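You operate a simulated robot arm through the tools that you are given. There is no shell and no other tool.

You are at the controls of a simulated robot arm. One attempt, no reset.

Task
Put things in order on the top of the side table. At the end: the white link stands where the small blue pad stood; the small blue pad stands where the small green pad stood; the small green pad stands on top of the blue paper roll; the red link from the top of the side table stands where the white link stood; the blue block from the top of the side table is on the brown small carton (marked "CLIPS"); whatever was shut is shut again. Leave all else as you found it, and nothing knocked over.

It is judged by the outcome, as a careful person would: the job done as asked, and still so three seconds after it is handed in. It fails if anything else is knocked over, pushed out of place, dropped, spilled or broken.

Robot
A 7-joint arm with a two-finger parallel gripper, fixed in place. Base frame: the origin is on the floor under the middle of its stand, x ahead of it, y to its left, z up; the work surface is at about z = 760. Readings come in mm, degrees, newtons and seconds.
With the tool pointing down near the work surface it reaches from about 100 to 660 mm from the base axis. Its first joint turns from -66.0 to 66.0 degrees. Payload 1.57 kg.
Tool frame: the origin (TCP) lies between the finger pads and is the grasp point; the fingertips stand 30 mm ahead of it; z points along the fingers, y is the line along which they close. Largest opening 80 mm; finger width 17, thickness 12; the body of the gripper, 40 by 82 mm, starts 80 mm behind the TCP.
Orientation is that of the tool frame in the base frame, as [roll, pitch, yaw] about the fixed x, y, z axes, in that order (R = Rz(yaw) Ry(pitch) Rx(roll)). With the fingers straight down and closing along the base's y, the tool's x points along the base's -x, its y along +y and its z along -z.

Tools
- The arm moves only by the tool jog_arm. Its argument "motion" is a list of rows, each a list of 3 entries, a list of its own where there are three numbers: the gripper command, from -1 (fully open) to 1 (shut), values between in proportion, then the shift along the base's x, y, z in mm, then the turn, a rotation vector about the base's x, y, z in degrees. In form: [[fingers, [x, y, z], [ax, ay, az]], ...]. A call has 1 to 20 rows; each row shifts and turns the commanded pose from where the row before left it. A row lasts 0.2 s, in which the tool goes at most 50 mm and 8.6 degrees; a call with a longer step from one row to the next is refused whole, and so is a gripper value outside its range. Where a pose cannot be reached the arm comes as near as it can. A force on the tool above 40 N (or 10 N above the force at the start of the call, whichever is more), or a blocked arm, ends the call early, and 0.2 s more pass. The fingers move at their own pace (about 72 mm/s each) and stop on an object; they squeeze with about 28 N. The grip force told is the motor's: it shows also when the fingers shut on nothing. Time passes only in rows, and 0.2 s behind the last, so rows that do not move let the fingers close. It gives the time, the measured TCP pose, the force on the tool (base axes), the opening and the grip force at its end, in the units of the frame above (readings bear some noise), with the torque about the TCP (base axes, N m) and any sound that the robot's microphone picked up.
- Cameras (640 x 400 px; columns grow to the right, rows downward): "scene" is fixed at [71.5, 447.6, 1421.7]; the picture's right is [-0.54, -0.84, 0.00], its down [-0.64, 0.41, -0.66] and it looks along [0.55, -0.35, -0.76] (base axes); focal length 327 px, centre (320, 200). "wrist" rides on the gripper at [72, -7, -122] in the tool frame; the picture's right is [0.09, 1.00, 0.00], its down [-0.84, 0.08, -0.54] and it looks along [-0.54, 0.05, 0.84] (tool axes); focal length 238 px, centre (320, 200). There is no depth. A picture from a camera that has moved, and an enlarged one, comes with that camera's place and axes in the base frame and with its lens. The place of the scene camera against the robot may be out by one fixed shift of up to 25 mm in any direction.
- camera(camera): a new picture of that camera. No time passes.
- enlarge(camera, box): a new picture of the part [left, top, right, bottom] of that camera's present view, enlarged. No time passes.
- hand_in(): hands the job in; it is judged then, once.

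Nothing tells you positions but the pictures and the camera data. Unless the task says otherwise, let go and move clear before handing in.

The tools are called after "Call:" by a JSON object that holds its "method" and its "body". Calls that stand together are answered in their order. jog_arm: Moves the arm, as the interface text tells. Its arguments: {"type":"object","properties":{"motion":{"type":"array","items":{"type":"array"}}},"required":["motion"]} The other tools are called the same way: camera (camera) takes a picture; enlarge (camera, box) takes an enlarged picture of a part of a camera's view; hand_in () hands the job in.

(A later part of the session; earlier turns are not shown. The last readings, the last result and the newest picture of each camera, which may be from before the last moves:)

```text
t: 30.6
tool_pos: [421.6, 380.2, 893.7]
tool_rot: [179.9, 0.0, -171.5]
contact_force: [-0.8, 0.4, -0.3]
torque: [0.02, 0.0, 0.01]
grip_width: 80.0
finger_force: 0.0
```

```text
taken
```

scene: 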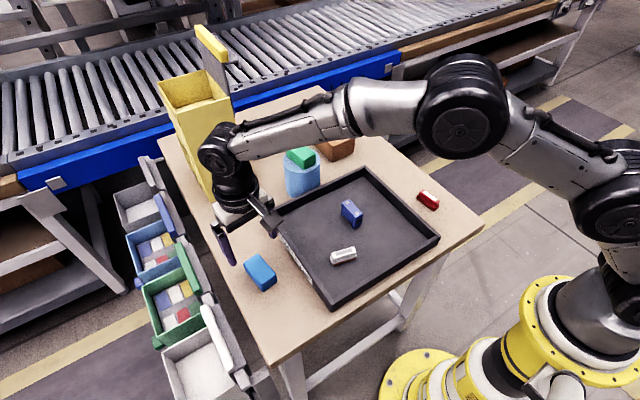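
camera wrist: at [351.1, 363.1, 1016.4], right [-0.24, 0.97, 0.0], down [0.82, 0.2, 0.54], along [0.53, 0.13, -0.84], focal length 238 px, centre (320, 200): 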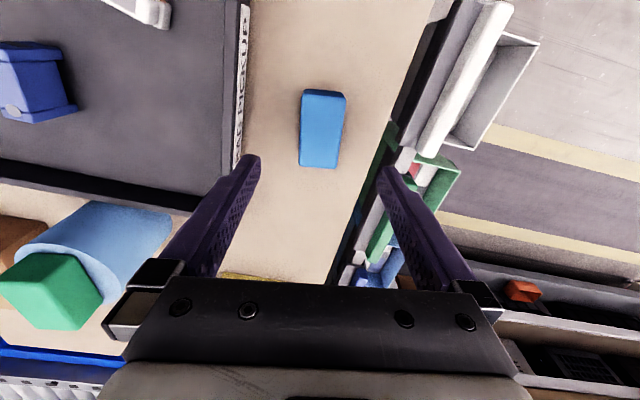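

The blue pad lies where the green one was. Next is the white link in the tray at (354,211): I'll move over it while turning about 68° so the fingers close across its short side.

Call:
{"method": "jog_arm", "body": {"motion": [[-1, [-8.25, -21.2, 0], [0, 0, 8.5]], [-1, [-8.25, -21.2, 0], [0, 0, 8.5]], [-1, [-8.25, -21.2, 0], [0, 0, 8.5]], [-1, [-8.25, -21.2, 0], [0, 0, 8.5]], [-1, [-8.25, -21.2, 0], [0, 0, 8.5]], [-1, [-8.25, -21.2, 0], [0, 0, 8.5]], [-1, [-8.25, -21.2, 0], [0, 0, 8.5]], [-1, [-8.15, -21.3, 0], [0, 0, 8.4]], [-1, [0, 0, 0], [0, 0, 0]]]}}

Call:
{"method": "camera", "body": {"camera": "wrist"}}

Call:
{"method": "enlarge", "body": {"camera": "wrist", "box": [220, 40, 420, 280]}}

Call:
{"method": "camera", "body": {"camera": "scene"}}

```text
t: 32.6
tool_pos: [355.3, 210.9, 895.1]
tool_rot: [-179.9, 0.1, -103.6]
contact_force: [0.4, 0.4, -1.1]
torque: [0.02, -0.01, -0.04]
grip_width: 80.0
finger_force: 0.1
```

```text
taken
camera wrist: at [344.8, 139.1, 1016.7], right [-0.99, 0.14, 0.0], down [0.12, 0.83, 0.54], along [0.08, 0.54, -0.84], focal length 238 px, centre (320, 200)
```

wrist: 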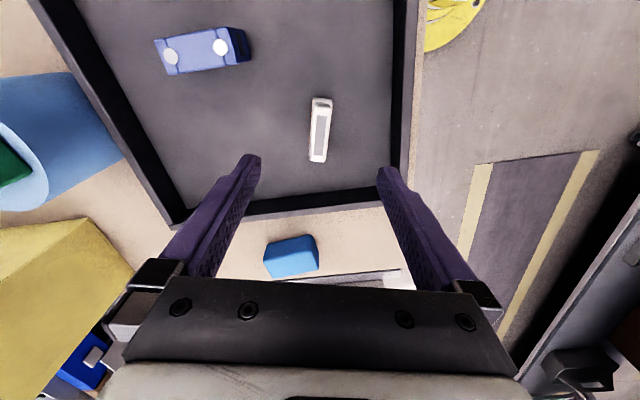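

```text
1.67 times, centred on (320, 160) of wrist
camera zoom: at [344.8, 139.1, 1016.7], right [-0.99, 0.14, 0.0], down [0.12, 0.83, 0.54], along [0.08, 0.54, -0.84], focal length 397 px, centre (320, 267)
```

zoom: 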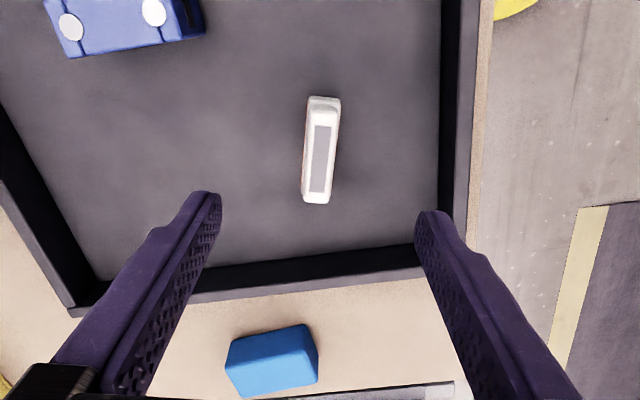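

```text
taken
```

scene: 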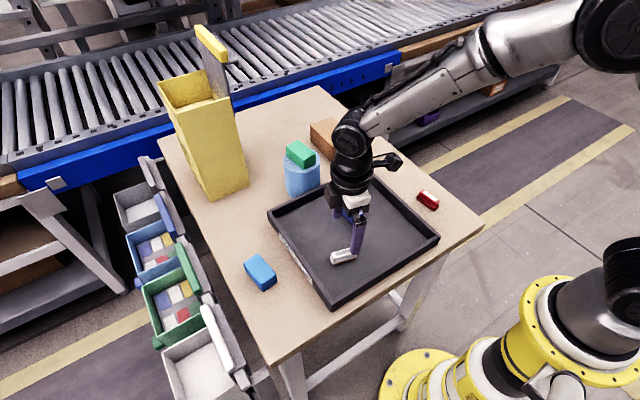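

The white link is centred between the open fingers. I'll descend to TCP z≈803 and inspect before going lower, since I don't know the tray floor height exactly.

Call:
{"method": "jog_arm", "body": {"motion": [[-1, [0, 0, -35], [0, 0, 0]], [-1, [0, 0, -30], [0, 0, 0]], [-1, [0, 0, -17], [0, 0, 0]], [-1, [0, 0, -8], [0, 0, 0]], [-1, [0, 0, 0], [0, 0, 0]]]}}

Call:
{"method": "enlarge", "body": {"camera": "wrist", "box": [220, 80, 420, 280]}}

Call:
{"method": "enlarge", "body": {"camera": "scene", "box": [310, 210, 390, 290]}}

```text
t: 33.8
tool_pos: [354.1, 211.1, 805.2]
tool_rot: [-179.9, 0.0, -103.6]
contact_force: [-0.4, -0.4, 0.0]
torque: [0.01, 0.0, -0.01]
grip_width: 80.1
finger_force: 0.1
```

```text
2.00 times, centred on (320, 180) of wrist
camera zoom: at [344.2, 139.6, 926.9], right [-0.99, 0.14, 0.0], down [0.12, 0.83, 0.54], along [0.08, 0.54, -0.84], focal length 477 px, centre (320, 240)
```

zoom: 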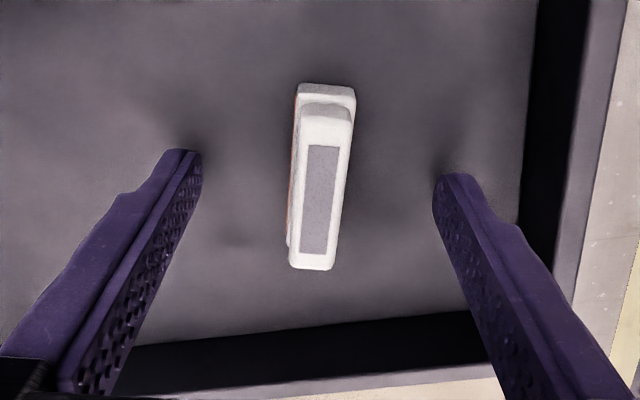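

```text
5.00 times, centred on (350, 250) of scene
camera zoom: at [71.5, 447.6, 1421.7], right [-0.54, -0.84, 0.0], down [-0.64, 0.41, -0.66], along [0.55, -0.35, -0.76], focal length 1635 px, centre (170, -50)
```

zoom: 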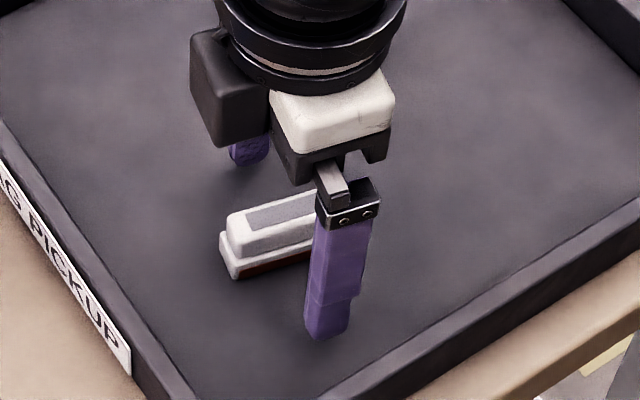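

Aligned well. I'll lower in small steps toward TCP z≈798, watching for contact with the tray floor.

Call:
{"method": "jog_arm", "body": {"motion": [[-1, [0, 0, -2], [0, 0, 0]], [-1, [0, 0, -2], [0, 0, 0]], [-1, [0, 0, -1], [0, 0, 0]], [-1, [0, 0, 0], [0, 0, 0]]]}}

Call:
{"method": "enlarge", "body": {"camera": "scene", "box": [310, 210, 390, 290]}}

```text
t: 34.8
tool_pos: [354.0, 211.1, 799.5]
tool_rot: [-179.9, 0.1, -103.6]
contact_force: [0.1, 0.2, 0.1]
torque: [0.01, 0.0, 0.02]
grip_width: 79.8
finger_force: 0.1
```

```text
5.00 times, centred on (350, 250) of scene
camera zoom: at [71.5, 447.6, 1421.7], right [-0.54, -0.84, 0.0], down [-0.64, 0.41, -0.66], along [0.55, -0.35, -0.76], focal length 1635 px, centre (170, -50)
```

zoom: 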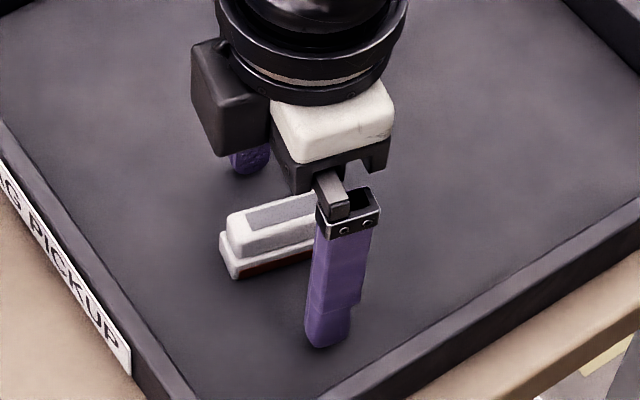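

Call:
{"method": "jog_arm", "body": {"motion": [[-1, [0, 0, -1], [0, 0, 0]], [-1, [0, 0, -0.5], [0, 0, 0]], [-1, [0, 0, 0], [0, 0, 0]]]}}

```text
t: 35.6
tool_pos: [354.7, 210.8, 797.2]
tool_rot: [-179.9, 0.0, -103.6]
contact_force: [0.0, -0.3, -0.3]
torque: [0.0, 0.01, 0.04]
grip_width: 79.8
finger_force: 0.0
```

The tips are about 767 high with no floor contact. I'll close on the white link now.

Call:
{"method": "jog_arm", "body": {"motion": [[0.0, [0, 0, 0], [0, 0, 0]], [0.3, [0, 0, 0], [0, 0, 0]], [1, [0, 0, 0], [0, 0, 0]], [1, [0, 0, 0], [0, 0, 0]], [1, [0, 0, 0], [0, 0, 0]], [1, [0, 0, 0], [0, 0, 0]]]}}

Call:
{"method": "enlarge", "body": {"camera": "wrist", "box": [220, 80, 420, 280]}}

Call:
{"method": "enlarge", "body": {"camera": "scene", "box": [310, 210, 390, 290]}}

```text
t: 37.0
tool_pos: [355.2, 210.3, 797.6]
tool_rot: [180.0, -0.1, -103.6]
contact_force: [-1.1, 0.3, 1.3]
torque: [-0.01, 0.02, -0.02]
grip_width: 17.6
finger_force: 27.9
```

```text
2.00 times, centred on (320, 180) of wrist
camera zoom: at [344.4, 139.3, 919.9], right [-0.99, 0.14, 0.0], down [0.12, 0.83, 0.54], along [0.08, 0.54, -0.84], focal length 477 px, centre (320, 240)
```

zoom: 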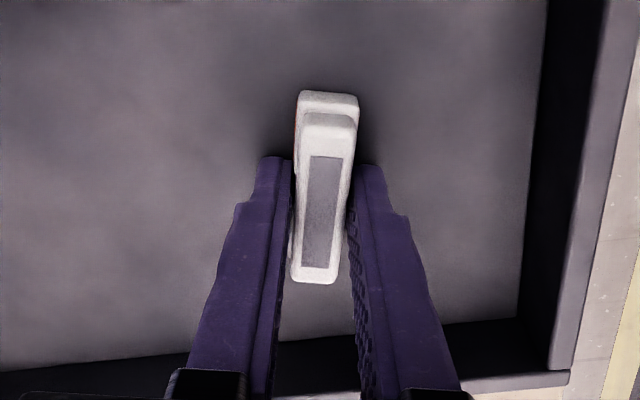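

```text
5.00 times, centred on (350, 250) of scene
camera zoom: at [71.4, 447.5, 1421.7], right [-0.54, -0.84, 0.0], down [-0.64, 0.41, -0.66], along [0.55, -0.35, -0.76], focal length 1635 px, centre (170, -50)
```

zoom: 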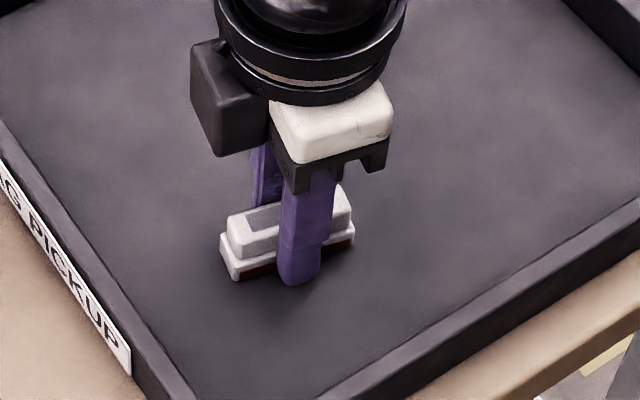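

The white link is gripped at 17.6 mm. I'll lift it clear of the tray wall and carry it to the blue pad's old place at (530.5,379.5), turning back to the yaw already known to reach there.

Call:
{"method": "jog_arm", "body": {"motion": [[1, [0, 0, 20], [0, 0, 0]], [1, [0, 0, 40], [0, 0, -8.4]], [1, [0, 0, 25], [0, 0, -8.4]], [1, [25.2, 24.05, 0], [0, 0, -8.4]], [1, [25.2, 24.05, 0], [0, 0, -8.4]], [1, [25.2, 24.05, 0], [0, 0, -8.4]], [1, [25.2, 24.05, 0], [0, 0, -8.4]], [1, [25.2, 24.05, 0], [0, 0, -8.4]], [1, [25.2, 24.05, -20], [0, 0, -8.4]], [1, [25.2, 24.05, -20], [0, 0, -8.4]], [1, [0, 0, 0], [0, 0, 0]]]}}

Call:
{"method": "camera", "body": {"camera": "wrist"}}

Call:
{"method": "camera", "body": {"camera": "scene"}}

```text
t: 39.4
tool_pos: [531.0, 382.1, 843.8]
tool_rot: [-180.0, 0.0, -179.3]
contact_force: [0.0, -0.9, 0.5]
torque: [0.0, 0.01, -0.03]
grip_width: 17.8
finger_force: 28.1
```

```text
taken
camera wrist: at [458.8, 373.0, 965.6], right [-0.1, 0.99, 0.0], down [0.84, 0.09, 0.54], along [0.54, 0.06, -0.84], focal length 238 px, centre (320, 200)
```

wrist: 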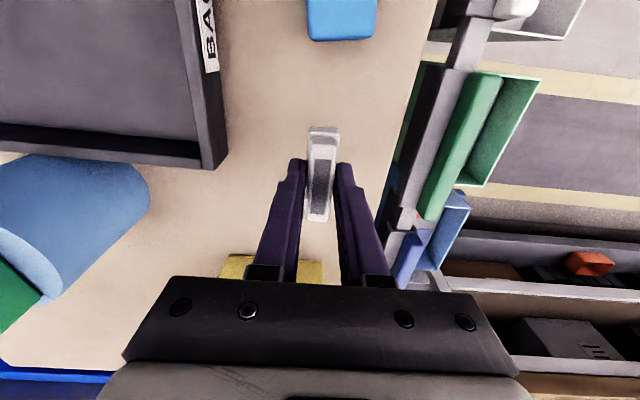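

```text
taken
```

scene: 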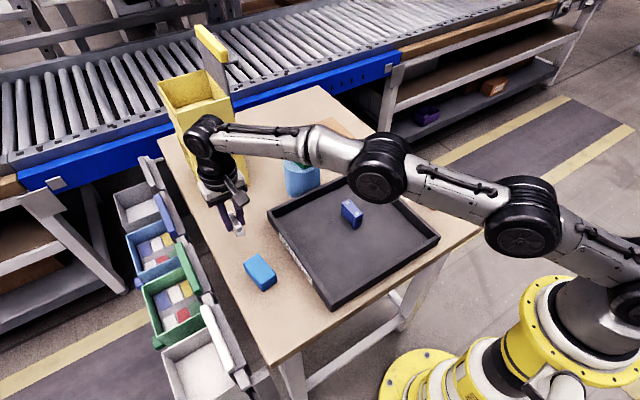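

The background matches the view from when the blue pad was lifted, so I'm over its old place. Lowering now.

Call:
{"method": "jog_arm", "body": {"motion": [[1, [0, 0, -20], [0, 0, 0]], [1, [0, 0, -15], [0, 0, 0]], [1, [0, 0, -8], [0, 0, 0]], [1, [0, 0, -3], [0, 0, 0]], [1, [0, 0, 0], [0, 0, 0]]]}}

Call:
{"method": "enlarge", "body": {"camera": "scene", "box": [200, 190, 280, 270]}}

```text
t: 40.6
tool_pos: [531.6, 381.2, 796.7]
tool_rot: [-179.9, 0.0, -179.2]
contact_force: [1.1, 0.7, -0.9]
torque: [-0.01, -0.01, 0.0]
grip_width: 17.6
finger_force: 28.1
```

```text
5.00 times, centred on (240, 230) of scene
camera zoom: at [71.5, 447.6, 1421.7], right [-0.54, -0.84, 0.0], down [-0.64, 0.41, -0.66], along [0.55, -0.35, -0.76], focal length 1635 px, centre (720, 50)
```

zoom: 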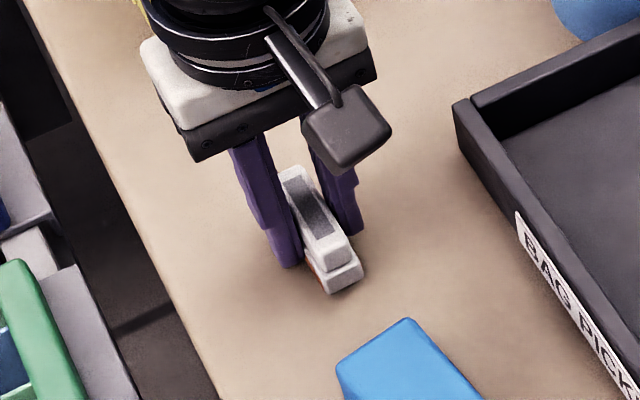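

Call:
{"method": "jog_arm", "body": {"motion": [[1, [0, -0.5, -1], [0, 0, 0]], [1, [0, -0.5, -1], [0, 0, 0]], [1, [0, 0, 0], [0, 0, 0]]]}}

```text
t: 41.4
tool_pos: [530.4, 379.0, 794.7]
tool_rot: [180.0, 0.0, -179.2]
contact_force: [-0.2, 0.1, 0.1]
torque: [0.0, 0.0, -0.02]
grip_width: 17.6
finger_force: 28.0
```

Call:
{"method": "jog_arm", "body": {"motion": [[1, [0, 0, -0.7], [0, 0, 0]], [1, [0, 0, -0.5], [0, 0, 0]], [1, [0, 0, 0], [0, 0, 0]]]}}

```text
t: 42.2
tool_pos: [530.6, 377.4, 793.2]
tool_rot: [179.9, 0.0, -179.3]
contact_force: [-0.2, 0.0, -0.7]
torque: [0.02, -0.02, 0.0]
grip_width: 17.8
finger_force: 27.9
```

Call:
{"method": "jog_arm", "body": {"motion": [[1, [0, 0.5, -0.6], [0, 0, 0]], [1, [0, 0, -0.5], [0, 0, 0]], [1, [0, 0, 0], [0, 0, 0]]]}}

Call:
{"method": "enlarge", "body": {"camera": "scene", "box": [220, 210, 260, 250]}}

```text
t: 43.0
tool_pos: [530.8, 378.2, 792.9]
tool_rot: [180.0, 0.0, -179.2]
contact_force: [0.4, 0.4, -0.6]
torque: [0.01, -0.01, 0.0]
grip_width: 17.5
finger_force: 27.8
```

```text
10.00 times, centred on (240, 230) of scene
camera zoom: at [71.5, 447.6, 1421.7], right [-0.54, -0.84, 0.0], down [-0.64, 0.41, -0.66], along [0.55, -0.35, -0.76], focal length 3269 px, centre (1120, -100)
```

zoom: 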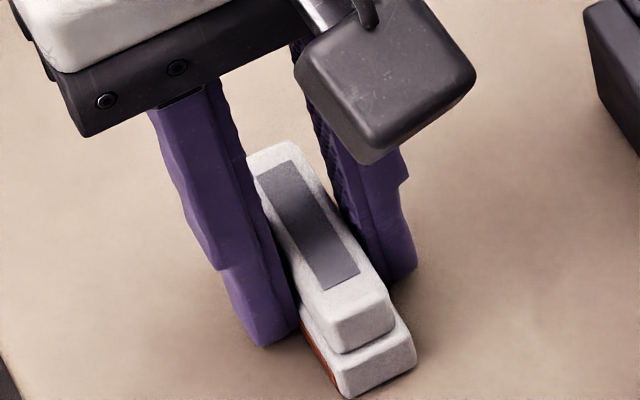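

Call:
{"method": "jog_arm", "body": {"motion": [[1, [0, 0, -0.5], [0, 0, 0]], [1, [0, 0, -0.5], [0, 0, 0]], [1, [0, 0, 0], [0, 0, 0]]]}}

```text
t: 43.8
tool_pos: [532.1, 379.3, 791.9]
tool_rot: [180.0, -0.1, -179.3]
contact_force: [0.1, 0.2, -0.1]
torque: [0.0, -0.02, 0.0]
grip_width: 17.9
finger_force: 28.5
```

Call:
{"method": "jog_arm", "body": {"motion": [[1, [0, 0, -0.4], [0, 0, 0]], [1, [0, 0, -0.3], [0, 0, 0]], [1, [0, 0, 0], [0, 0, 0]]]}}

```text
t: 44.6
tool_pos: [532.1, 380.3, 791.5]
tool_rot: [179.9, 0.1, -179.3]
contact_force: [-2.0, -0.1, 6.0]
torque: [-0.05, 0.09, 0.01]
grip_width: 17.9
finger_force: 27.8
```

Contact at 6 N, so the white link is down on the table. I'll release gently and rise.

Call:
{"method": "jog_arm", "body": {"motion": [[1, [0, 0, 0.3], [0, 0, 0]], [0.3, [0, 0, 0], [0, 0, 0]], [0.0, [0, 0, 0], [0, 0, 0]], [-0.2, [0, 0, 0], [0, 0, 0]], [-0.2, [0, 0, 0], [0, 0, 0]], [-0.2, [0, 0, 10], [0, 0, 0]], [-0.2, [0, 0, 30], [0, 0, 0]], [-1, [0, 0, 20], [0, 0, 0]], [-1, [0, 0, 0], [0, 0, 0]]]}}

Call:
{"method": "camera", "body": {"camera": "wrist"}}

Call:
{"method": "camera", "body": {"camera": "scene"}}

```text
t: 46.6
tool_pos: [530.7, 379.8, 853.6]
tool_rot: [-180.0, 0.1, -179.2]
contact_force: [-0.1, -0.5, 0.2]
torque: [-0.01, -0.01, 0.04]
grip_width: 79.8
finger_force: 0.0
```

```text
taken
camera wrist: at [459.0, 371.3, 974.4], right [-0.11, 0.99, 0.0], down [0.84, 0.09, 0.54], along [0.54, 0.06, -0.84], focal length 238 px, centre (320, 200)
```

wrist: 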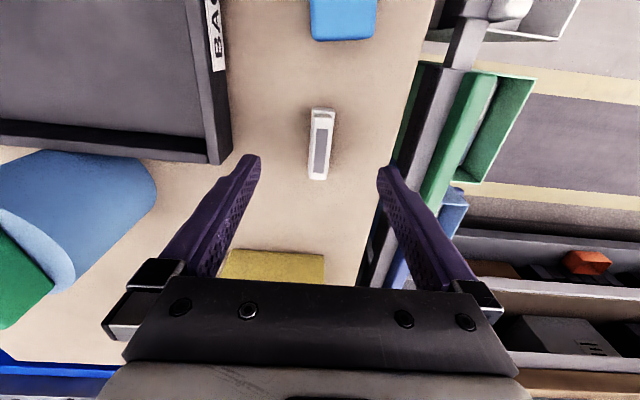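

```text
taken
```

scene: 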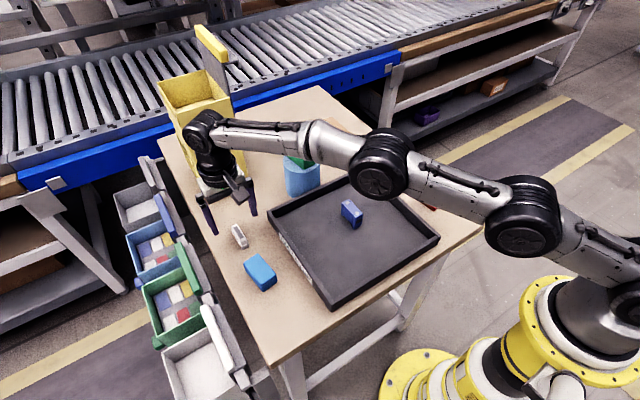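

The white link stands on the blue pad's old spot. Next is the red link near (373,-66): I'll travel there above the tray and hover for a close look.

Call:
{"method": "jog_arm", "body": {"motion": [[-1, [-14.3, -20, 30], [0, 0, 0]], [-1, [-14.3, -40, 20], [0, 0, 0]], [-1, [-14.3, -42, 0], [0, 0, 0]], [-1, [-14.3, -42, 0], [0, 0, 0]], [-1, [-14.3, -42, 0], [0, 0, 0]], [-1, [-14.3, -42, 0], [0, 0, 0]], [-1, [-14.3, -42, 0], [0, 0, 0]], [-1, [-14.3, -42, 0], [0, 0, 0]], [-1, [-14.3, -42, 0], [0, 0, 3]], [-1, [-14.3, -42, 0], [0, 0, 3]], [-1, [-14.3, -42, 0], [0, 0, 0]], [-1, [0, -7, -20], [0, 0, 0]], [-1, [0, 0, 0], [0, 0, 0]]]}}

Call:
{"method": "camera", "body": {"camera": "wrist"}}

Call:
{"method": "enlarge", "body": {"camera": "wrist", "box": [220, 40, 420, 280]}}

Call:
{"method": "camera", "body": {"camera": "scene"}}

```text
t: 49.4
tool_pos: [374.6, -67.4, 879.0]
tool_rot: [179.9, 0.0, -173.3]
contact_force: [0.5, -0.4, -0.2]
torque: [0.02, -0.01, -0.01]
grip_width: 80.1
finger_force: 0.2
```

```text
taken
camera wrist: at [302.5, -82.1, 1001.0], right [-0.21, 0.98, 0.0], down [0.82, 0.18, 0.54], along [0.53, 0.11, -0.84], focal length 238 px, centre (320, 200)
```

wrist: 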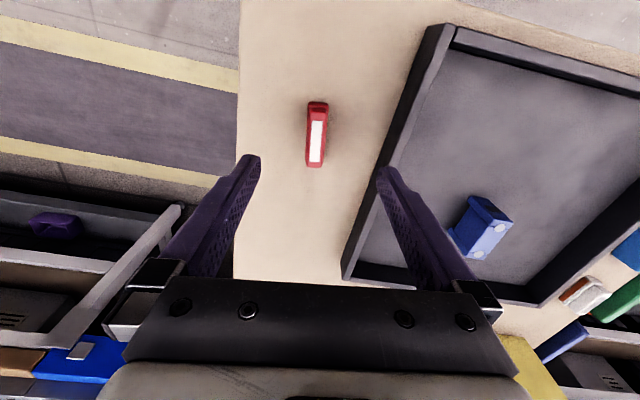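

```text
1.67 times, centred on (320, 160) of wrist
camera zoom: at [302.5, -82.1, 1001.0], right [-0.21, 0.98, 0.0], down [0.82, 0.18, 0.54], along [0.53, 0.11, -0.84], focal length 397 px, centre (320, 267)
```

zoom: 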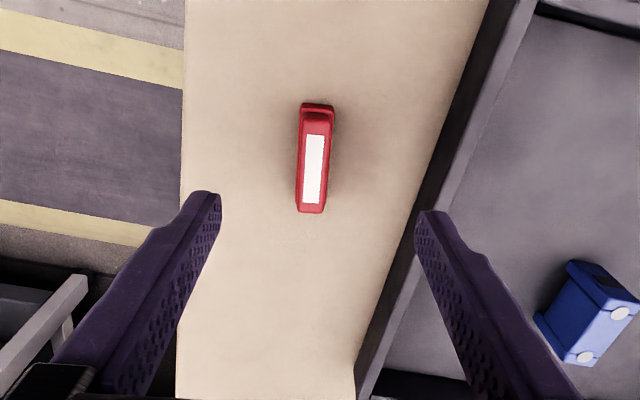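

```text
taken
```

scene: 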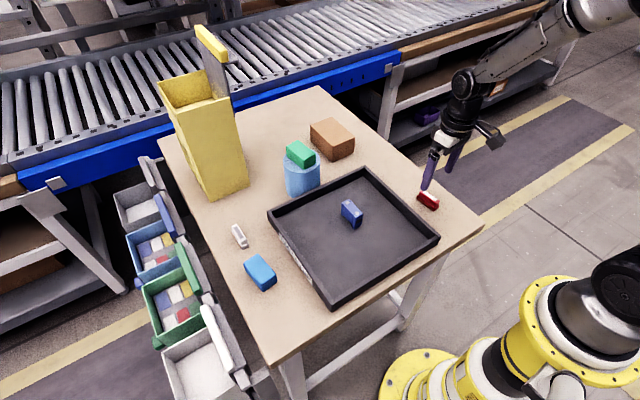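

The red link is about 3.4 mm ahead and 3.4 mm right of the tool axis, yaw ≈8°. I'll correct, narrow the opening to 60 mm to stay clear of the tray wall, and descend.

Call:
{"method": "jog_arm", "body": {"motion": [[-0.5, [3.4, -3.4, -20], [0, 0, 1]], [-0.5, [0, 0, -30], [0, 0, 0]], [-0.5, [0, 0, -20], [0, 0, 0]], [-0.5, [0, 0, -10], [0, 0, 0]], [-0.5, [0, 0, -5], [0, 0, 0]], [-0.5, [0, 0, 0], [0, 0, 0]]]}}

Call:
{"method": "enlarge", "body": {"camera": "wrist", "box": [220, 80, 420, 280]}}

Call:
{"method": "enlarge", "body": {"camera": "scene", "box": [390, 160, 470, 240]}}

```text
t: 50.8
tool_pos: [377.8, -68.5, 795.0]
tool_rot: [179.9, -0.1, -172.2]
contact_force: [-0.1, -1.0, 0.6]
torque: [0.0, -0.01, 0.01]
grip_width: 60.1
finger_force: 0.1
```

```text
2.00 times, centred on (320, 180) of wrist
camera zoom: at [306.8, -86.0, 918.3], right [-0.23, 0.97, 0.0], down [0.82, 0.19, 0.54], along [0.53, 0.12, -0.84], focal length 477 px, centre (320, 240)
```

zoom: 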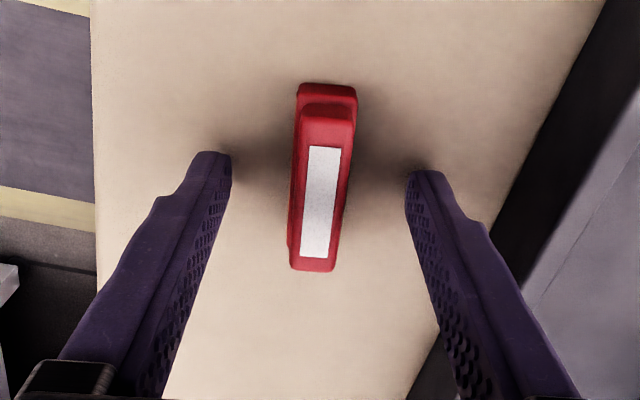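

```text
5.00 times, centred on (430, 200) of scene
camera zoom: at [71.5, 447.5, 1421.7], right [-0.54, -0.84, 0.0], down [-0.64, 0.41, -0.66], along [0.55, -0.35, -0.76], focal length 1635 px, centre (-230, 200)
```

zoom: 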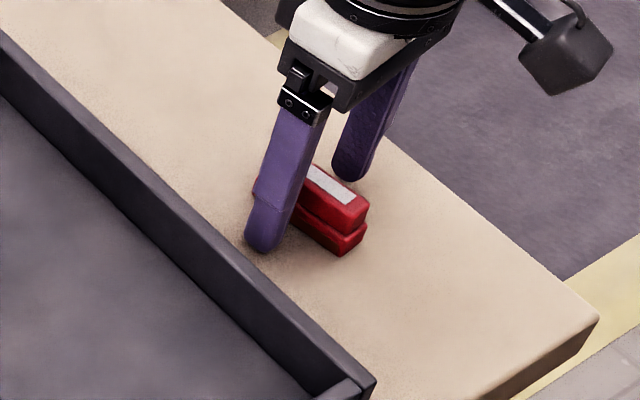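

Well aligned. I'll go 3 mm lower and close on the red link.

Call:
{"method": "jog_arm", "body": {"motion": [[-0.5, [0, 0, -2], [0, 0, 0]], [-0.5, [0, 0, -1], [0, 0, 0]], [0.0, [0, 0, 0], [0, 0, 0]], [0.3, [0, 0, 0], [0, 0, 0]], [1, [0, 0, 0], [0, 0, 0]], [1, [0, 0, 0], [0, 0, 0]], [1, [0, 0, 0], [0, 0, 0]], [1, [0, 0, 0], [0, 0, 0]]]}}

Call:
{"method": "enlarge", "body": {"camera": "wrist", "box": [220, 80, 420, 280]}}

```text
t: 52.6
tool_pos: [377.8, -67.9, 794.1]
tool_rot: [180.0, 0.1, -172.3]
contact_force: [1.1, 0.8, 0.2]
torque: [-0.02, 0.01, 0.03]
grip_width: 17.9
finger_force: 27.8
```

```text
2.00 times, centred on (320, 180) of wrist
camera zoom: at [306.7, -85.5, 915.5], right [-0.23, 0.97, 0.0], down [0.82, 0.19, 0.54], along [0.53, 0.12, -0.84], focal length 477 px, centre (320, 240)
```

zoom: 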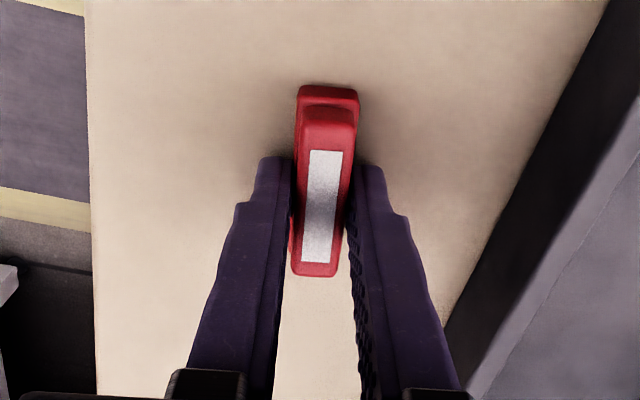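

The red link is held (17.9 mm). I'll lift it over the tray wall and carry it to where the white link stood, (354,211), turning it to the white link's angle on the way.

Call:
{"method": "jog_arm", "body": {"motion": [[1, [0, 0, 20], [0, 0, 0]], [1, [0, 0, 40], [0, 0, 0]], [1, [0, 0, 25], [0, 0, 8.5]], [1, [-3.2, 40, 0], [0, 0, 8.5]], [1, [-3.2, 40, 0], [0, 0, 8.5]], [1, [-3.2, 40, 0], [0, 0, 8.5]], [1, [-3.2, 40, 0], [0, 0, 8.5]], [1, [-3.2, 40, 0], [0, 0, 8.5]], [1, [-3.2, 40, 0], [0, 0, 8.5]], [1, [-3.3, 40.5, 0], [0, 0, 8.5]], [1, [0, 0, -25], [0, 0, 0]], [1, [0, 0, -25], [0, 0, 0]], [1, [0, 0, -15], [0, 0, 0]], [1, [0, 0, -7], [0, 0, 0]], [1, [0, 0, 0], [0, 0, 0]]]}}

Call:
{"method": "camera", "body": {"camera": "wrist"}}

Call:
{"method": "enlarge", "body": {"camera": "scene", "box": [290, 190, 410, 290]}}

```text
t: 55.8
tool_pos: [353.5, 210.6, 806.5]
tool_rot: [180.0, 0.0, -104.2]
contact_force: [0.4, 0.5, -0.7]
torque: [0.02, -0.01, -0.02]
grip_width: 17.7
finger_force: 28.6
```

```text
taken
camera wrist: at [342.9, 138.8, 927.8], right [-0.99, 0.15, 0.0], down [0.13, 0.83, 0.54], along [0.08, 0.54, -0.84], focal length 238 px, centre (320, 200)
```

wrist: 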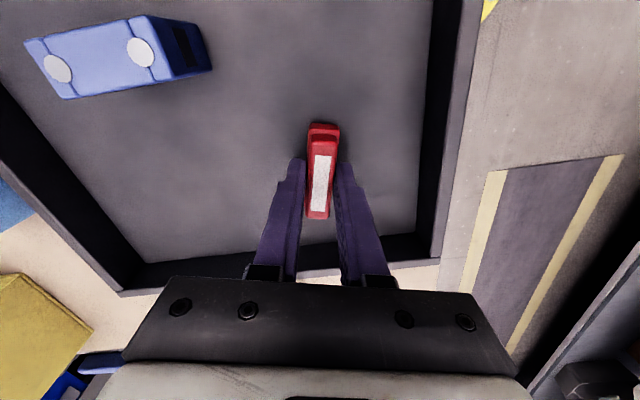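

```text
4.00 times, centred on (350, 240) of scene
camera zoom: at [71.5, 447.6, 1421.7], right [-0.54, -0.84, 0.0], down [-0.64, 0.41, -0.66], along [0.55, -0.35, -0.76], focal length 1308 px, centre (200, 40)
```

zoom: 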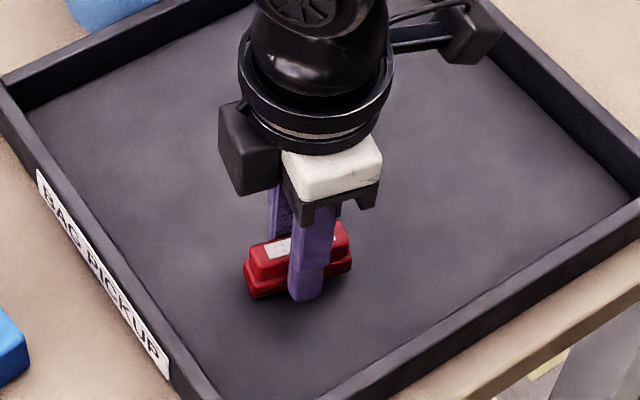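

Call:
{"method": "jog_arm", "body": {"motion": [[1, [0, 0, -2], [0, 0, 0]], [1, [0, 0, -1.5], [0, 0, 0]], [1, [0, 0, -1], [0, 0, 0]], [1, [0, 0, 0], [0, 0, 0]]]}}

```text
t: 56.8
tool_pos: [354.5, 210.4, 800.8]
tool_rot: [179.9, 0.0, -104.2]
contact_force: [-0.2, 0.3, -1.2]
torque: [0.0, -0.03, -0.01]
grip_width: 17.8
finger_force: 27.3
```

Call:
{"method": "jog_arm", "body": {"motion": [[1, [0, 0, -0.6], [0, 0, 0]], [1, [0, 0, -0.5], [0, 0, 0]], [1, [0, 0, 0], [0, 0, 0]]]}}

```text
t: 57.6
tool_pos: [355.9, 210.4, 799.5]
tool_rot: [-180.0, 0.0, -104.3]
contact_force: [0.4, 0.1, -0.1]
torque: [0.01, -0.02, 0.0]
grip_width: 17.8
finger_force: 28.2
```

Call:
{"method": "jog_arm", "body": {"motion": [[1, [0, 0, -0.5], [0, 0, 0]], [1, [0, 0, -0.4], [0, 0, 0]], [1, [0, 0, 0], [0, 0, 0]]]}}

```text
t: 58.4
tool_pos: [353.7, 210.7, 799.8]
tool_rot: [180.0, 0.0, -104.1]
contact_force: [-0.3, -1.8, 3.3]
torque: [-0.07, 0.03, 0.0]
grip_width: 17.7
finger_force: 28.2
```

Contact with the tray floor, so I'll release the red link and rise.

Call:
{"method": "jog_arm", "body": {"motion": [[1, [0, 0, 0.2], [0, 0, 0]], [0.3, [0, 0, 0], [0, 0, 0]], [0.0, [0, 0, 0], [0, 0, 0]], [-0.2, [0, 0, 0], [0, 0, 0]], [-0.2, [0, 0, 0], [0, 0, 0]], [-0.2, [0, 0, 10], [0, 0, 0]], [-0.2, [0, 0, 30], [0, 0, 0]], [-0.5, [0, 0, 40], [0, 0, 0]], [-0.5, [0, 0, 0], [0, 0, 0]]]}}

Call:
{"method": "camera", "body": {"camera": "wrist"}}

Call:
{"method": "enlarge", "body": {"camera": "scene", "box": [290, 170, 450, 290]}}

```text
t: 60.4
tool_pos: [355.9, 211.8, 880.7]
tool_rot: [180.0, 0.0, -104.2]
contact_force: [-0.8, -0.3, 0.6]
torque: [-0.02, 0.01, 0.05]
grip_width: 59.9
finger_force: 0.1
```

```text
taken
camera wrist: at [343.4, 140.2, 1002.0], right [-0.99, 0.15, 0.0], down [0.13, 0.83, 0.54], along [0.08, 0.54, -0.84], focal length 238 px, centre (320, 200)
```

wrist: 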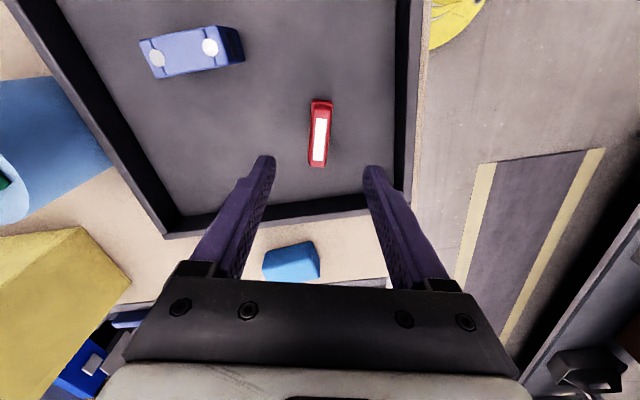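

```text
3.33 times, centred on (370, 230) of scene
camera zoom: at [71.5, 447.5, 1421.7], right [-0.54, -0.84, 0.0], down [-0.64, 0.41, -0.66], along [0.55, -0.35, -0.76], focal length 1090 px, centre (153, 100)
```

zoom: 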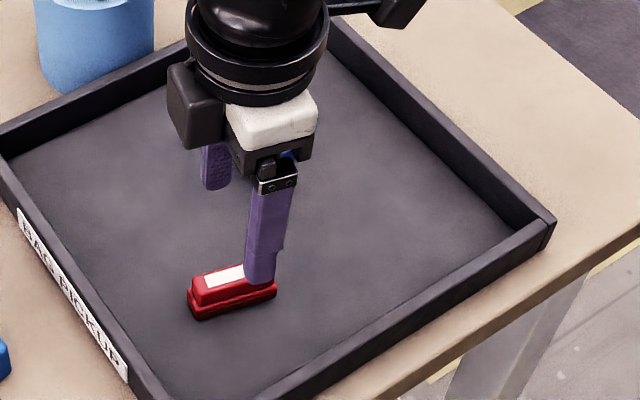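

The red link now stands in the white link's former place. Last is the blue block at about (435,129): I'll move over it and turn the tool back to 0° yaw.

Call:
{"method": "jog_arm", "body": {"motion": [[-0.5, [9, -9, 5], [0, 0, -8.42]], [-0.5, [9, -9, 5], [0, 0, -8.42]], [-0.5, [9, -9, 5], [0, 0, -8.42]], [-0.5, [9, -9, 5], [0, 0, -8.42]], [-0.5, [9, -9, 0], [0, 0, -8.42]], [-0.5, [9, -9, 0], [0, 0, -8.42]], [-0.5, [9, -9, 0], [0, 0, -8.42]], [-1, [9, -9, 0], [0, 0, -8.42]], [-1, [9, -9.5, 0], [0, 0, -8.44]], [-1, [0, 0, 0], [0, 0, 0]]]}}

Call:
{"method": "camera", "body": {"camera": "wrist"}}

Call:
{"method": "enlarge", "body": {"camera": "wrist", "box": [220, 40, 420, 280]}}

```text
t: 62.6
tool_pos: [435.3, 129.7, 899.1]
tool_rot: [180.0, 0.1, 179.9]
contact_force: [-0.4, -0.2, -0.3]
torque: [0.0, 0.0, -0.01]
grip_width: 79.9
finger_force: 0.0
```

```text
taken
camera wrist: at [363.4, 123.6, 1021.3], right [-0.09, 1.0, 0.0], down [0.84, 0.08, 0.54], along [0.54, 0.05, -0.84], focal length 238 px, centre (320, 200)
```

wrist: 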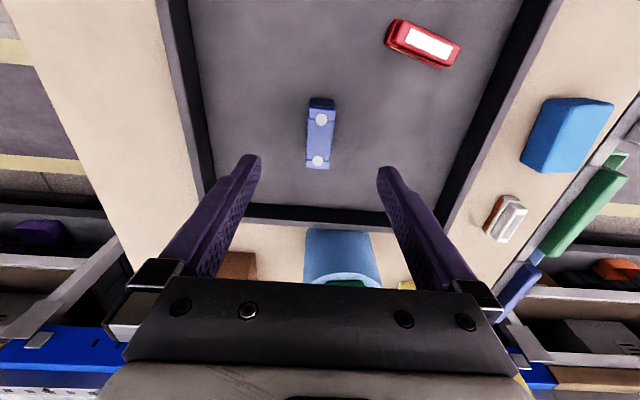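

```text
1.67 times, centred on (320, 160) of wrist
camera zoom: at [363.4, 123.6, 1021.3], right [-0.09, 1.0, 0.0], down [0.84, 0.08, 0.54], along [0.54, 0.05, -0.84], focal length 397 px, centre (320, 267)
```

zoom: 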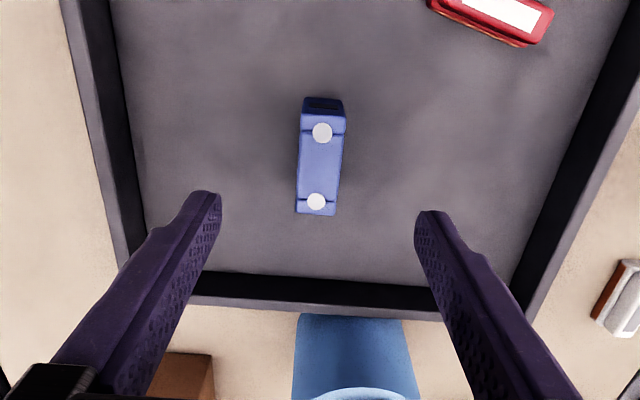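

The block is within 1 mm of the tool axis and aligned with x. The carton centre is about 695 mm out, beyond straight-down reach, so I'll pick the block with the tool tilted 20° forward (same closing direction) and place it with the same tilt.

Call:
{"method": "jog_arm", "body": {"motion": [[-1, [-2, -0.5, 0], [0, -7, 0]], [-1, [-2, -0.5, 0], [0, -7, 0]], [-1, [-1, 0, 0], [0, -6, 0]], [-1, [0, 0, -30], [0, 0, 0]], [-1, [0, 0, 0], [0, 0, 0]]]}}

Call:
{"method": "camera", "body": {"camera": "wrist"}}

Call:
{"method": "camera", "body": {"camera": "scene"}}

```text
t: 63.8
tool_pos: [430.0, 126.9, 869.4]
tool_rot: [180.0, 19.9, 179.9]
contact_force: [-1.0, 0.3, 0.2]
torque: [-0.03, 0.0, -0.02]
grip_width: 80.1
finger_force: 0.1
```

```text
taken
camera wrist: at [321.5, 120.6, 958.9], right [-0.09, 1.0, -0.03], down [0.6, 0.08, 0.8], along [0.79, 0.05, -0.6], focal length 238 px, centre (320, 200)
```

wrist: 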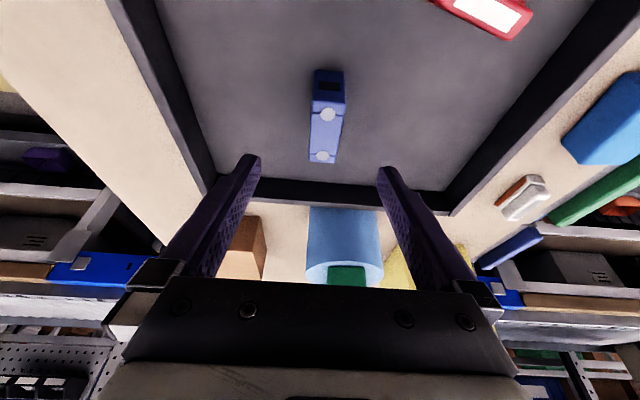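

```text
taken
```

scene: 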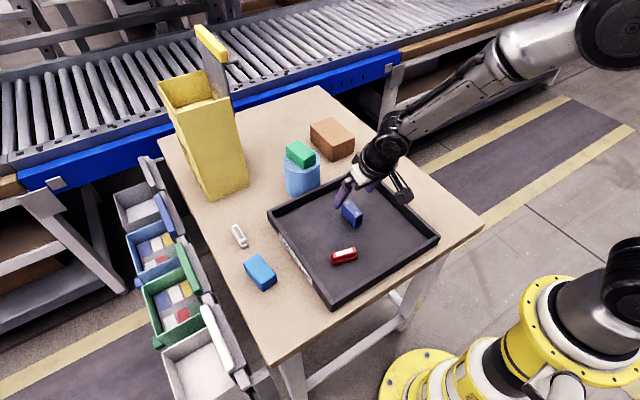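

The tilt is as intended. I'll descend vertically around the block.

Call:
{"method": "jog_arm", "body": {"motion": [[-1, [0, 0, -25], [0, 0, 0]], [-1, [0, 0, -20], [0, 0, 0]], [-1, [0, 0, -12], [0, 0, 0]], [-1, [0, 0, -5], [0, 0, 0]], [-1, [0, 0, 0], [0, 0, 0]]]}}

Call:
{"method": "camera", "body": {"camera": "wrist"}}

Call:
{"method": "enlarge", "body": {"camera": "scene", "box": [300, 150, 420, 270]}}

```text
t: 65.0
tool_pos: [430.1, 129.1, 806.7]
tool_rot: [-179.9, 19.9, -180.0]
contact_force: [-0.5, 0.3, 0.6]
torque: [-0.01, -0.01, -0.01]
grip_width: 80.5
finger_force: 0.0
```

```text
taken
camera wrist: at [322.2, 122.4, 897.2], right [-0.09, 1.0, -0.03], down [0.6, 0.08, 0.8], along [0.79, 0.05, -0.61], focal length 238 px, centre (320, 200)
```

wrist: 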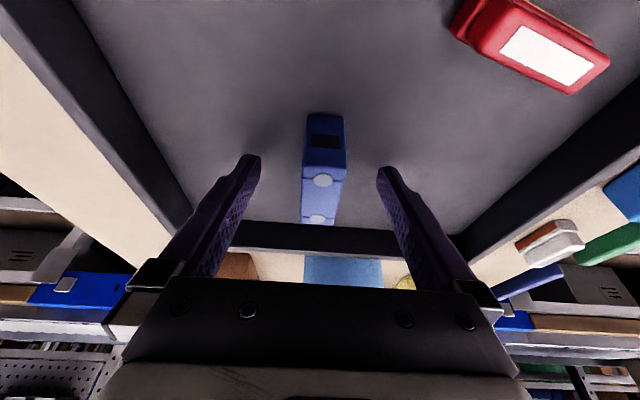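

```text
3.33 times, centred on (360, 210) of scene
camera zoom: at [71.5, 447.6, 1421.7], right [-0.54, -0.84, 0.0], down [-0.64, 0.41, -0.66], along [0.55, -0.35, -0.76], focal length 1090 px, centre (187, 167)
```

zoom: 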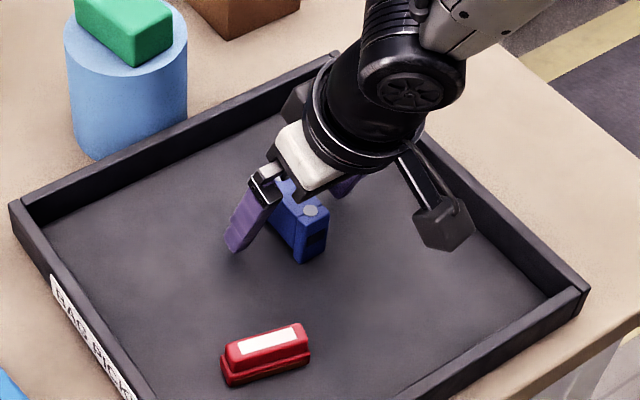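

Both fingers clear the block evenly. I'll go 3 mm lower and close.

Call:
{"method": "jog_arm", "body": {"motion": [[-1, [0, 0, -2], [0, 0, 0]], [-1, [0, 0, -1], [0, 0, 0]], [0.0, [0, 0, 0], [0, 0, 0]], [0.2, [0, 0, 0], [0, 0, 0]], [1, [0, 0, 0], [0, 0, 0]], [1, [0, 0, 0], [0, 0, 0]], [1, [0, 0, 0], [0, 0, 0]], [1, [0, 0, 0], [0, 0, 0]]]}}

Call:
{"method": "camera", "body": {"camera": "wrist"}}

Call:
{"method": "enlarge", "body": {"camera": "scene", "box": [300, 150, 420, 270]}}

```text
t: 66.8
tool_pos: [431.9, 129.8, 804.9]
tool_rot: [180.0, 20.0, 180.0]
contact_force: [-0.7, -0.3, 0.3]
torque: [-0.05, 0.02, -0.03]
grip_width: 22.7
finger_force: 28.2
```

```text
taken
camera wrist: at [322.1, 122.0, 894.6], right [-0.09, 1.0, -0.03], down [0.6, 0.08, 0.8], along [0.79, 0.05, -0.6], focal length 238 px, centre (320, 200)
```

wrist: 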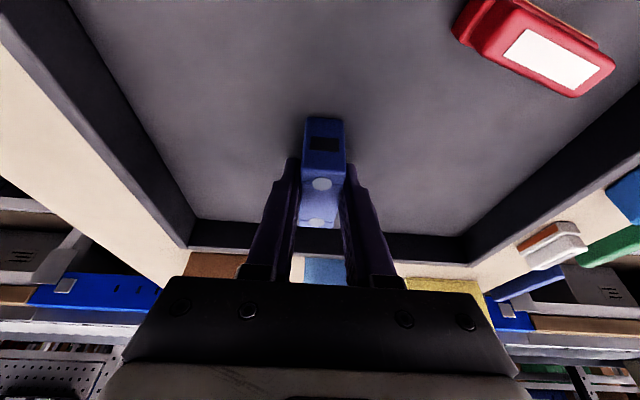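

```text
3.33 times, centred on (360, 210) of scene
camera zoom: at [71.4, 447.5, 1421.7], right [-0.54, -0.84, 0.0], down [-0.64, 0.41, -0.66], along [0.55, -0.35, -0.76], focal length 1090 px, centre (187, 167)
```

zoom: 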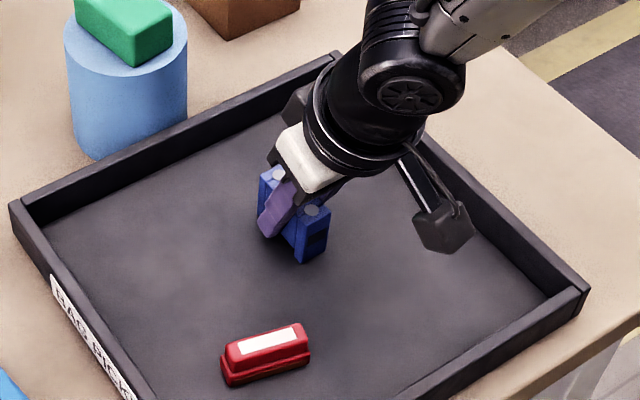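

The block is held (22.7 mm). I'll lift it, go sideways to the carton's y line first to stay clear of the roll, then move forward.

Call:
{"method": "jog_arm", "body": {"motion": [[1, [0, 0, 20], [0, 0, 0]], [1, [0, 0, 45], [0, 0, 0]], [1, [0, 0, 45], [0, 0, 0]], [1, [0, -39.8, 0], [0, 0, 0]], [1, [0, -39.8, 0], [0, 0, 0]], [1, [0, -39.7, 0], [0, 0, 0]], [1, [40, 0, 0], [0, 0, 0]], [1, [40, 0, 0], [0, 0, 0]], [1, [40, 0, 0], [0, 0, 0]], [1, [40, 0, 0], [0, 0, 0]], [1, [40, 0, 0], [0, 0, 0]], [1, [0, 0, 0], [0, 0, 0]]]}}

Call:
{"method": "camera", "body": {"camera": "wrist"}}

Call:
{"method": "camera", "body": {"camera": "scene"}}

```text
t: 69.4
tool_pos: [630.7, 9.4, 914.7]
tool_rot: [-179.9, 20.0, -180.0]
contact_force: [0.2, 0.0, -0.1]
torque: [0.02, 0.0, 0.01]
grip_width: 22.7
finger_force: 28.0
```

```text
taken
camera wrist: at [521.0, 2.5, 1005.2], right [-0.09, 1.0, -0.03], down [0.6, 0.08, 0.8], along [0.79, 0.05, -0.61], focal length 238 px, centre (320, 200)
```

wrist: 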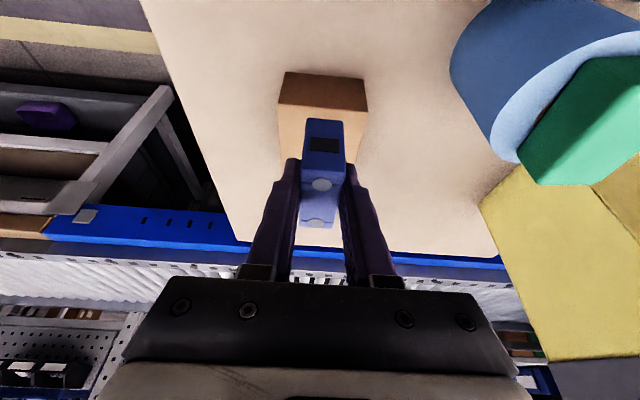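

```text
taken
```

scene: 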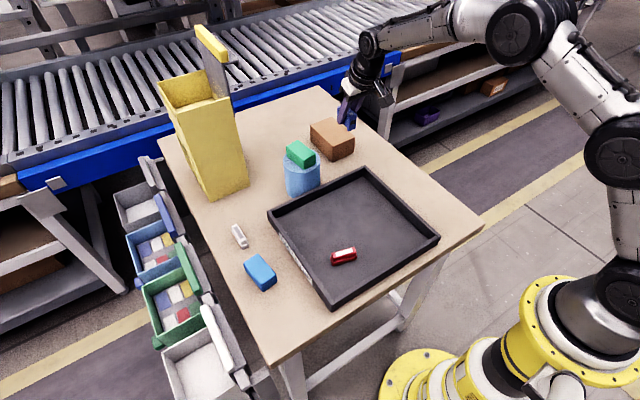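

Reach is fine so far and the carton is dead ahead. I'll move forward another 56 mm while lowering to stay about 25 mm above its top.

Call:
{"method": "jog_arm", "body": {"motion": [[1, [28, 0, -15], [0, 0, 0]], [1, [28, 0, -17], [0, 0, 0]], [1, [0, 0, 0], [0, 0, 0]]]}}

Call:
{"method": "camera", "body": {"camera": "wrist"}}

Call:
{"method": "enlarge", "body": {"camera": "scene", "box": [270, 70, 400, 200]}}

```text
t: 70.2
tool_pos: [687.2, 10.1, 880.9]
tool_rot: [-179.9, 19.9, 179.9]
contact_force: [0.8, 0.7, -0.4]
torque: [-0.02, 0.01, 0.01]
grip_width: 22.5
finger_force: 28.0
```

```text
taken
camera wrist: at [578.1, 3.1, 971.3], right [-0.09, 1.0, -0.03], down [0.6, 0.08, 0.8], along [0.79, 0.05, -0.6], focal length 238 px, centre (320, 200)
```

wrist: 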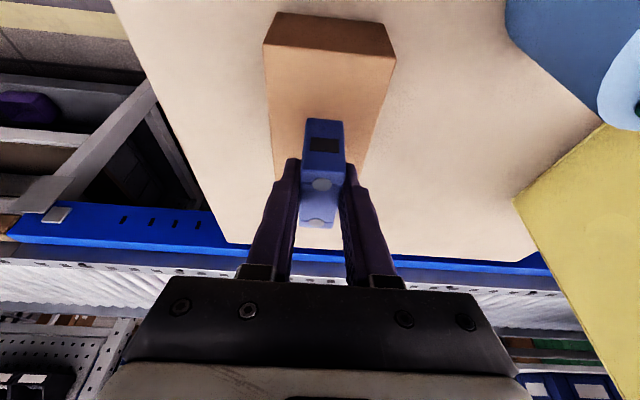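

```text
3.08 times, centred on (335, 135) of scene
camera zoom: at [71.5, 447.6, 1421.7], right [-0.54, -0.84, 0.0], down [-0.64, 0.41, -0.66], along [0.55, -0.35, -0.76], focal length 1006 px, centre (274, 400)
```

zoom: 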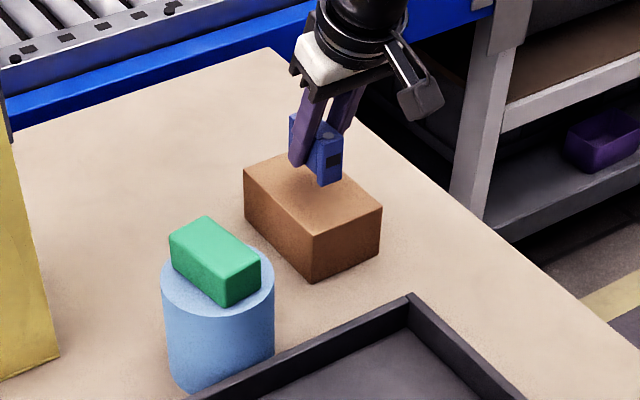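

The block is above the middle of the carton. I'll lower it to just above the top, then in small steps.

Call:
{"method": "jog_arm", "body": {"motion": [[1, [0, 0, -10], [0, 0, 0]], [1, [0, 0, -7], [0, 0, 0]], [1, [0, 0, -4], [0, 0, 0]], [1, [0, 0, 0], [0, 0, 0]]]}}

Call:
{"method": "enlarge", "body": {"camera": "scene", "box": [295, 90, 375, 170]}}

```text
t: 71.2
tool_pos: [687.4, 8.4, 859.9]
tool_rot: [-179.9, 20.0, -180.0]
contact_force: [0.0, -0.3, -0.3]
torque: [-0.04, 0.04, 0.02]
grip_width: 22.7
finger_force: 27.8
```

```text
5.00 times, centred on (335, 130) of scene
camera zoom: at [71.5, 447.6, 1421.7], right [-0.54, -0.84, 0.0], down [-0.64, 0.41, -0.66], along [0.55, -0.35, -0.76], focal length 1635 px, centre (245, 550)
```

zoom: 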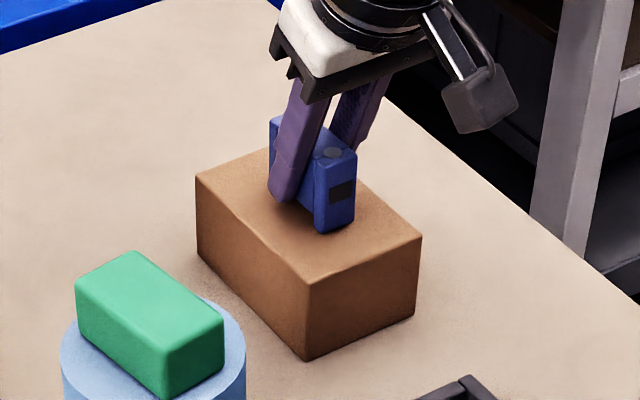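

Call:
{"method": "jog_arm", "body": {"motion": [[1, [0, 0, -1], [0, 0, 0]], [1, [0, 0, -1], [0, 0, 0]], [1, [0, 0, -0.5], [0, 0, 0]], [1, [0, 0, 0], [0, 0, 0]]]}}

```text
t: 72.2
tool_pos: [686.9, 9.6, 859.1]
tool_rot: [-179.9, 20.0, -180.0]
contact_force: [0.4, 0.2, -1.2]
torque: [0.01, 0.01, 0.03]
grip_width: 22.5
finger_force: 28.4
```

Call:
{"method": "jog_arm", "body": {"motion": [[1, [0, 0, -0.7], [0, 0, 0]], [1, [0, 0, -0.6], [0, 0, 0]], [1, [0, 0, 0], [0, 0, 0]]]}}

```text
t: 73.0
tool_pos: [687.6, 11.3, 858.6]
tool_rot: [-180.0, 20.1, 180.0]
contact_force: [-1.3, -0.5, 3.5]
torque: [0.0, 0.04, 0.0]
grip_width: 22.0
finger_force: 28.1
```

Light contact at 3.5 N. I'll check the contact visually before letting go.

Call:
{"method": "enlarge", "body": {"camera": "scene", "box": [315, 105, 365, 155]}}

Call:
{"method": "jog_arm", "body": {"motion": [[1, [0, 0, -0.3], [0, 0, 0]], [1, [0, 0, 0], [0, 0, 0]]]}}

```text
8.00 times, centred on (340, 130) of scene
camera zoom: at [71.4, 447.5, 1421.7], right [-0.54, -0.84, 0.0], down [-0.64, 0.41, -0.66], along [0.55, -0.35, -0.76], focal length 2615 px, centre (160, 760)
```

zoom: 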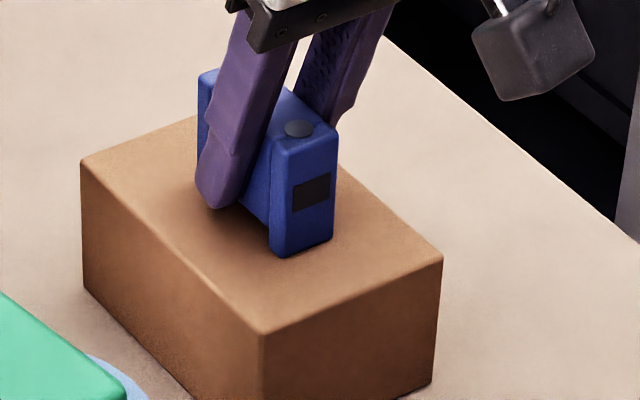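

```text
t: 73.6
tool_pos: [686.9, 10.1, 857.9]
tool_rot: [180.0, 20.3, -180.0]
contact_force: [2.5, 0.8, 4.8]
torque: [0.04, -0.01, 0.0]
grip_width: 22.5
finger_force: 27.9
```

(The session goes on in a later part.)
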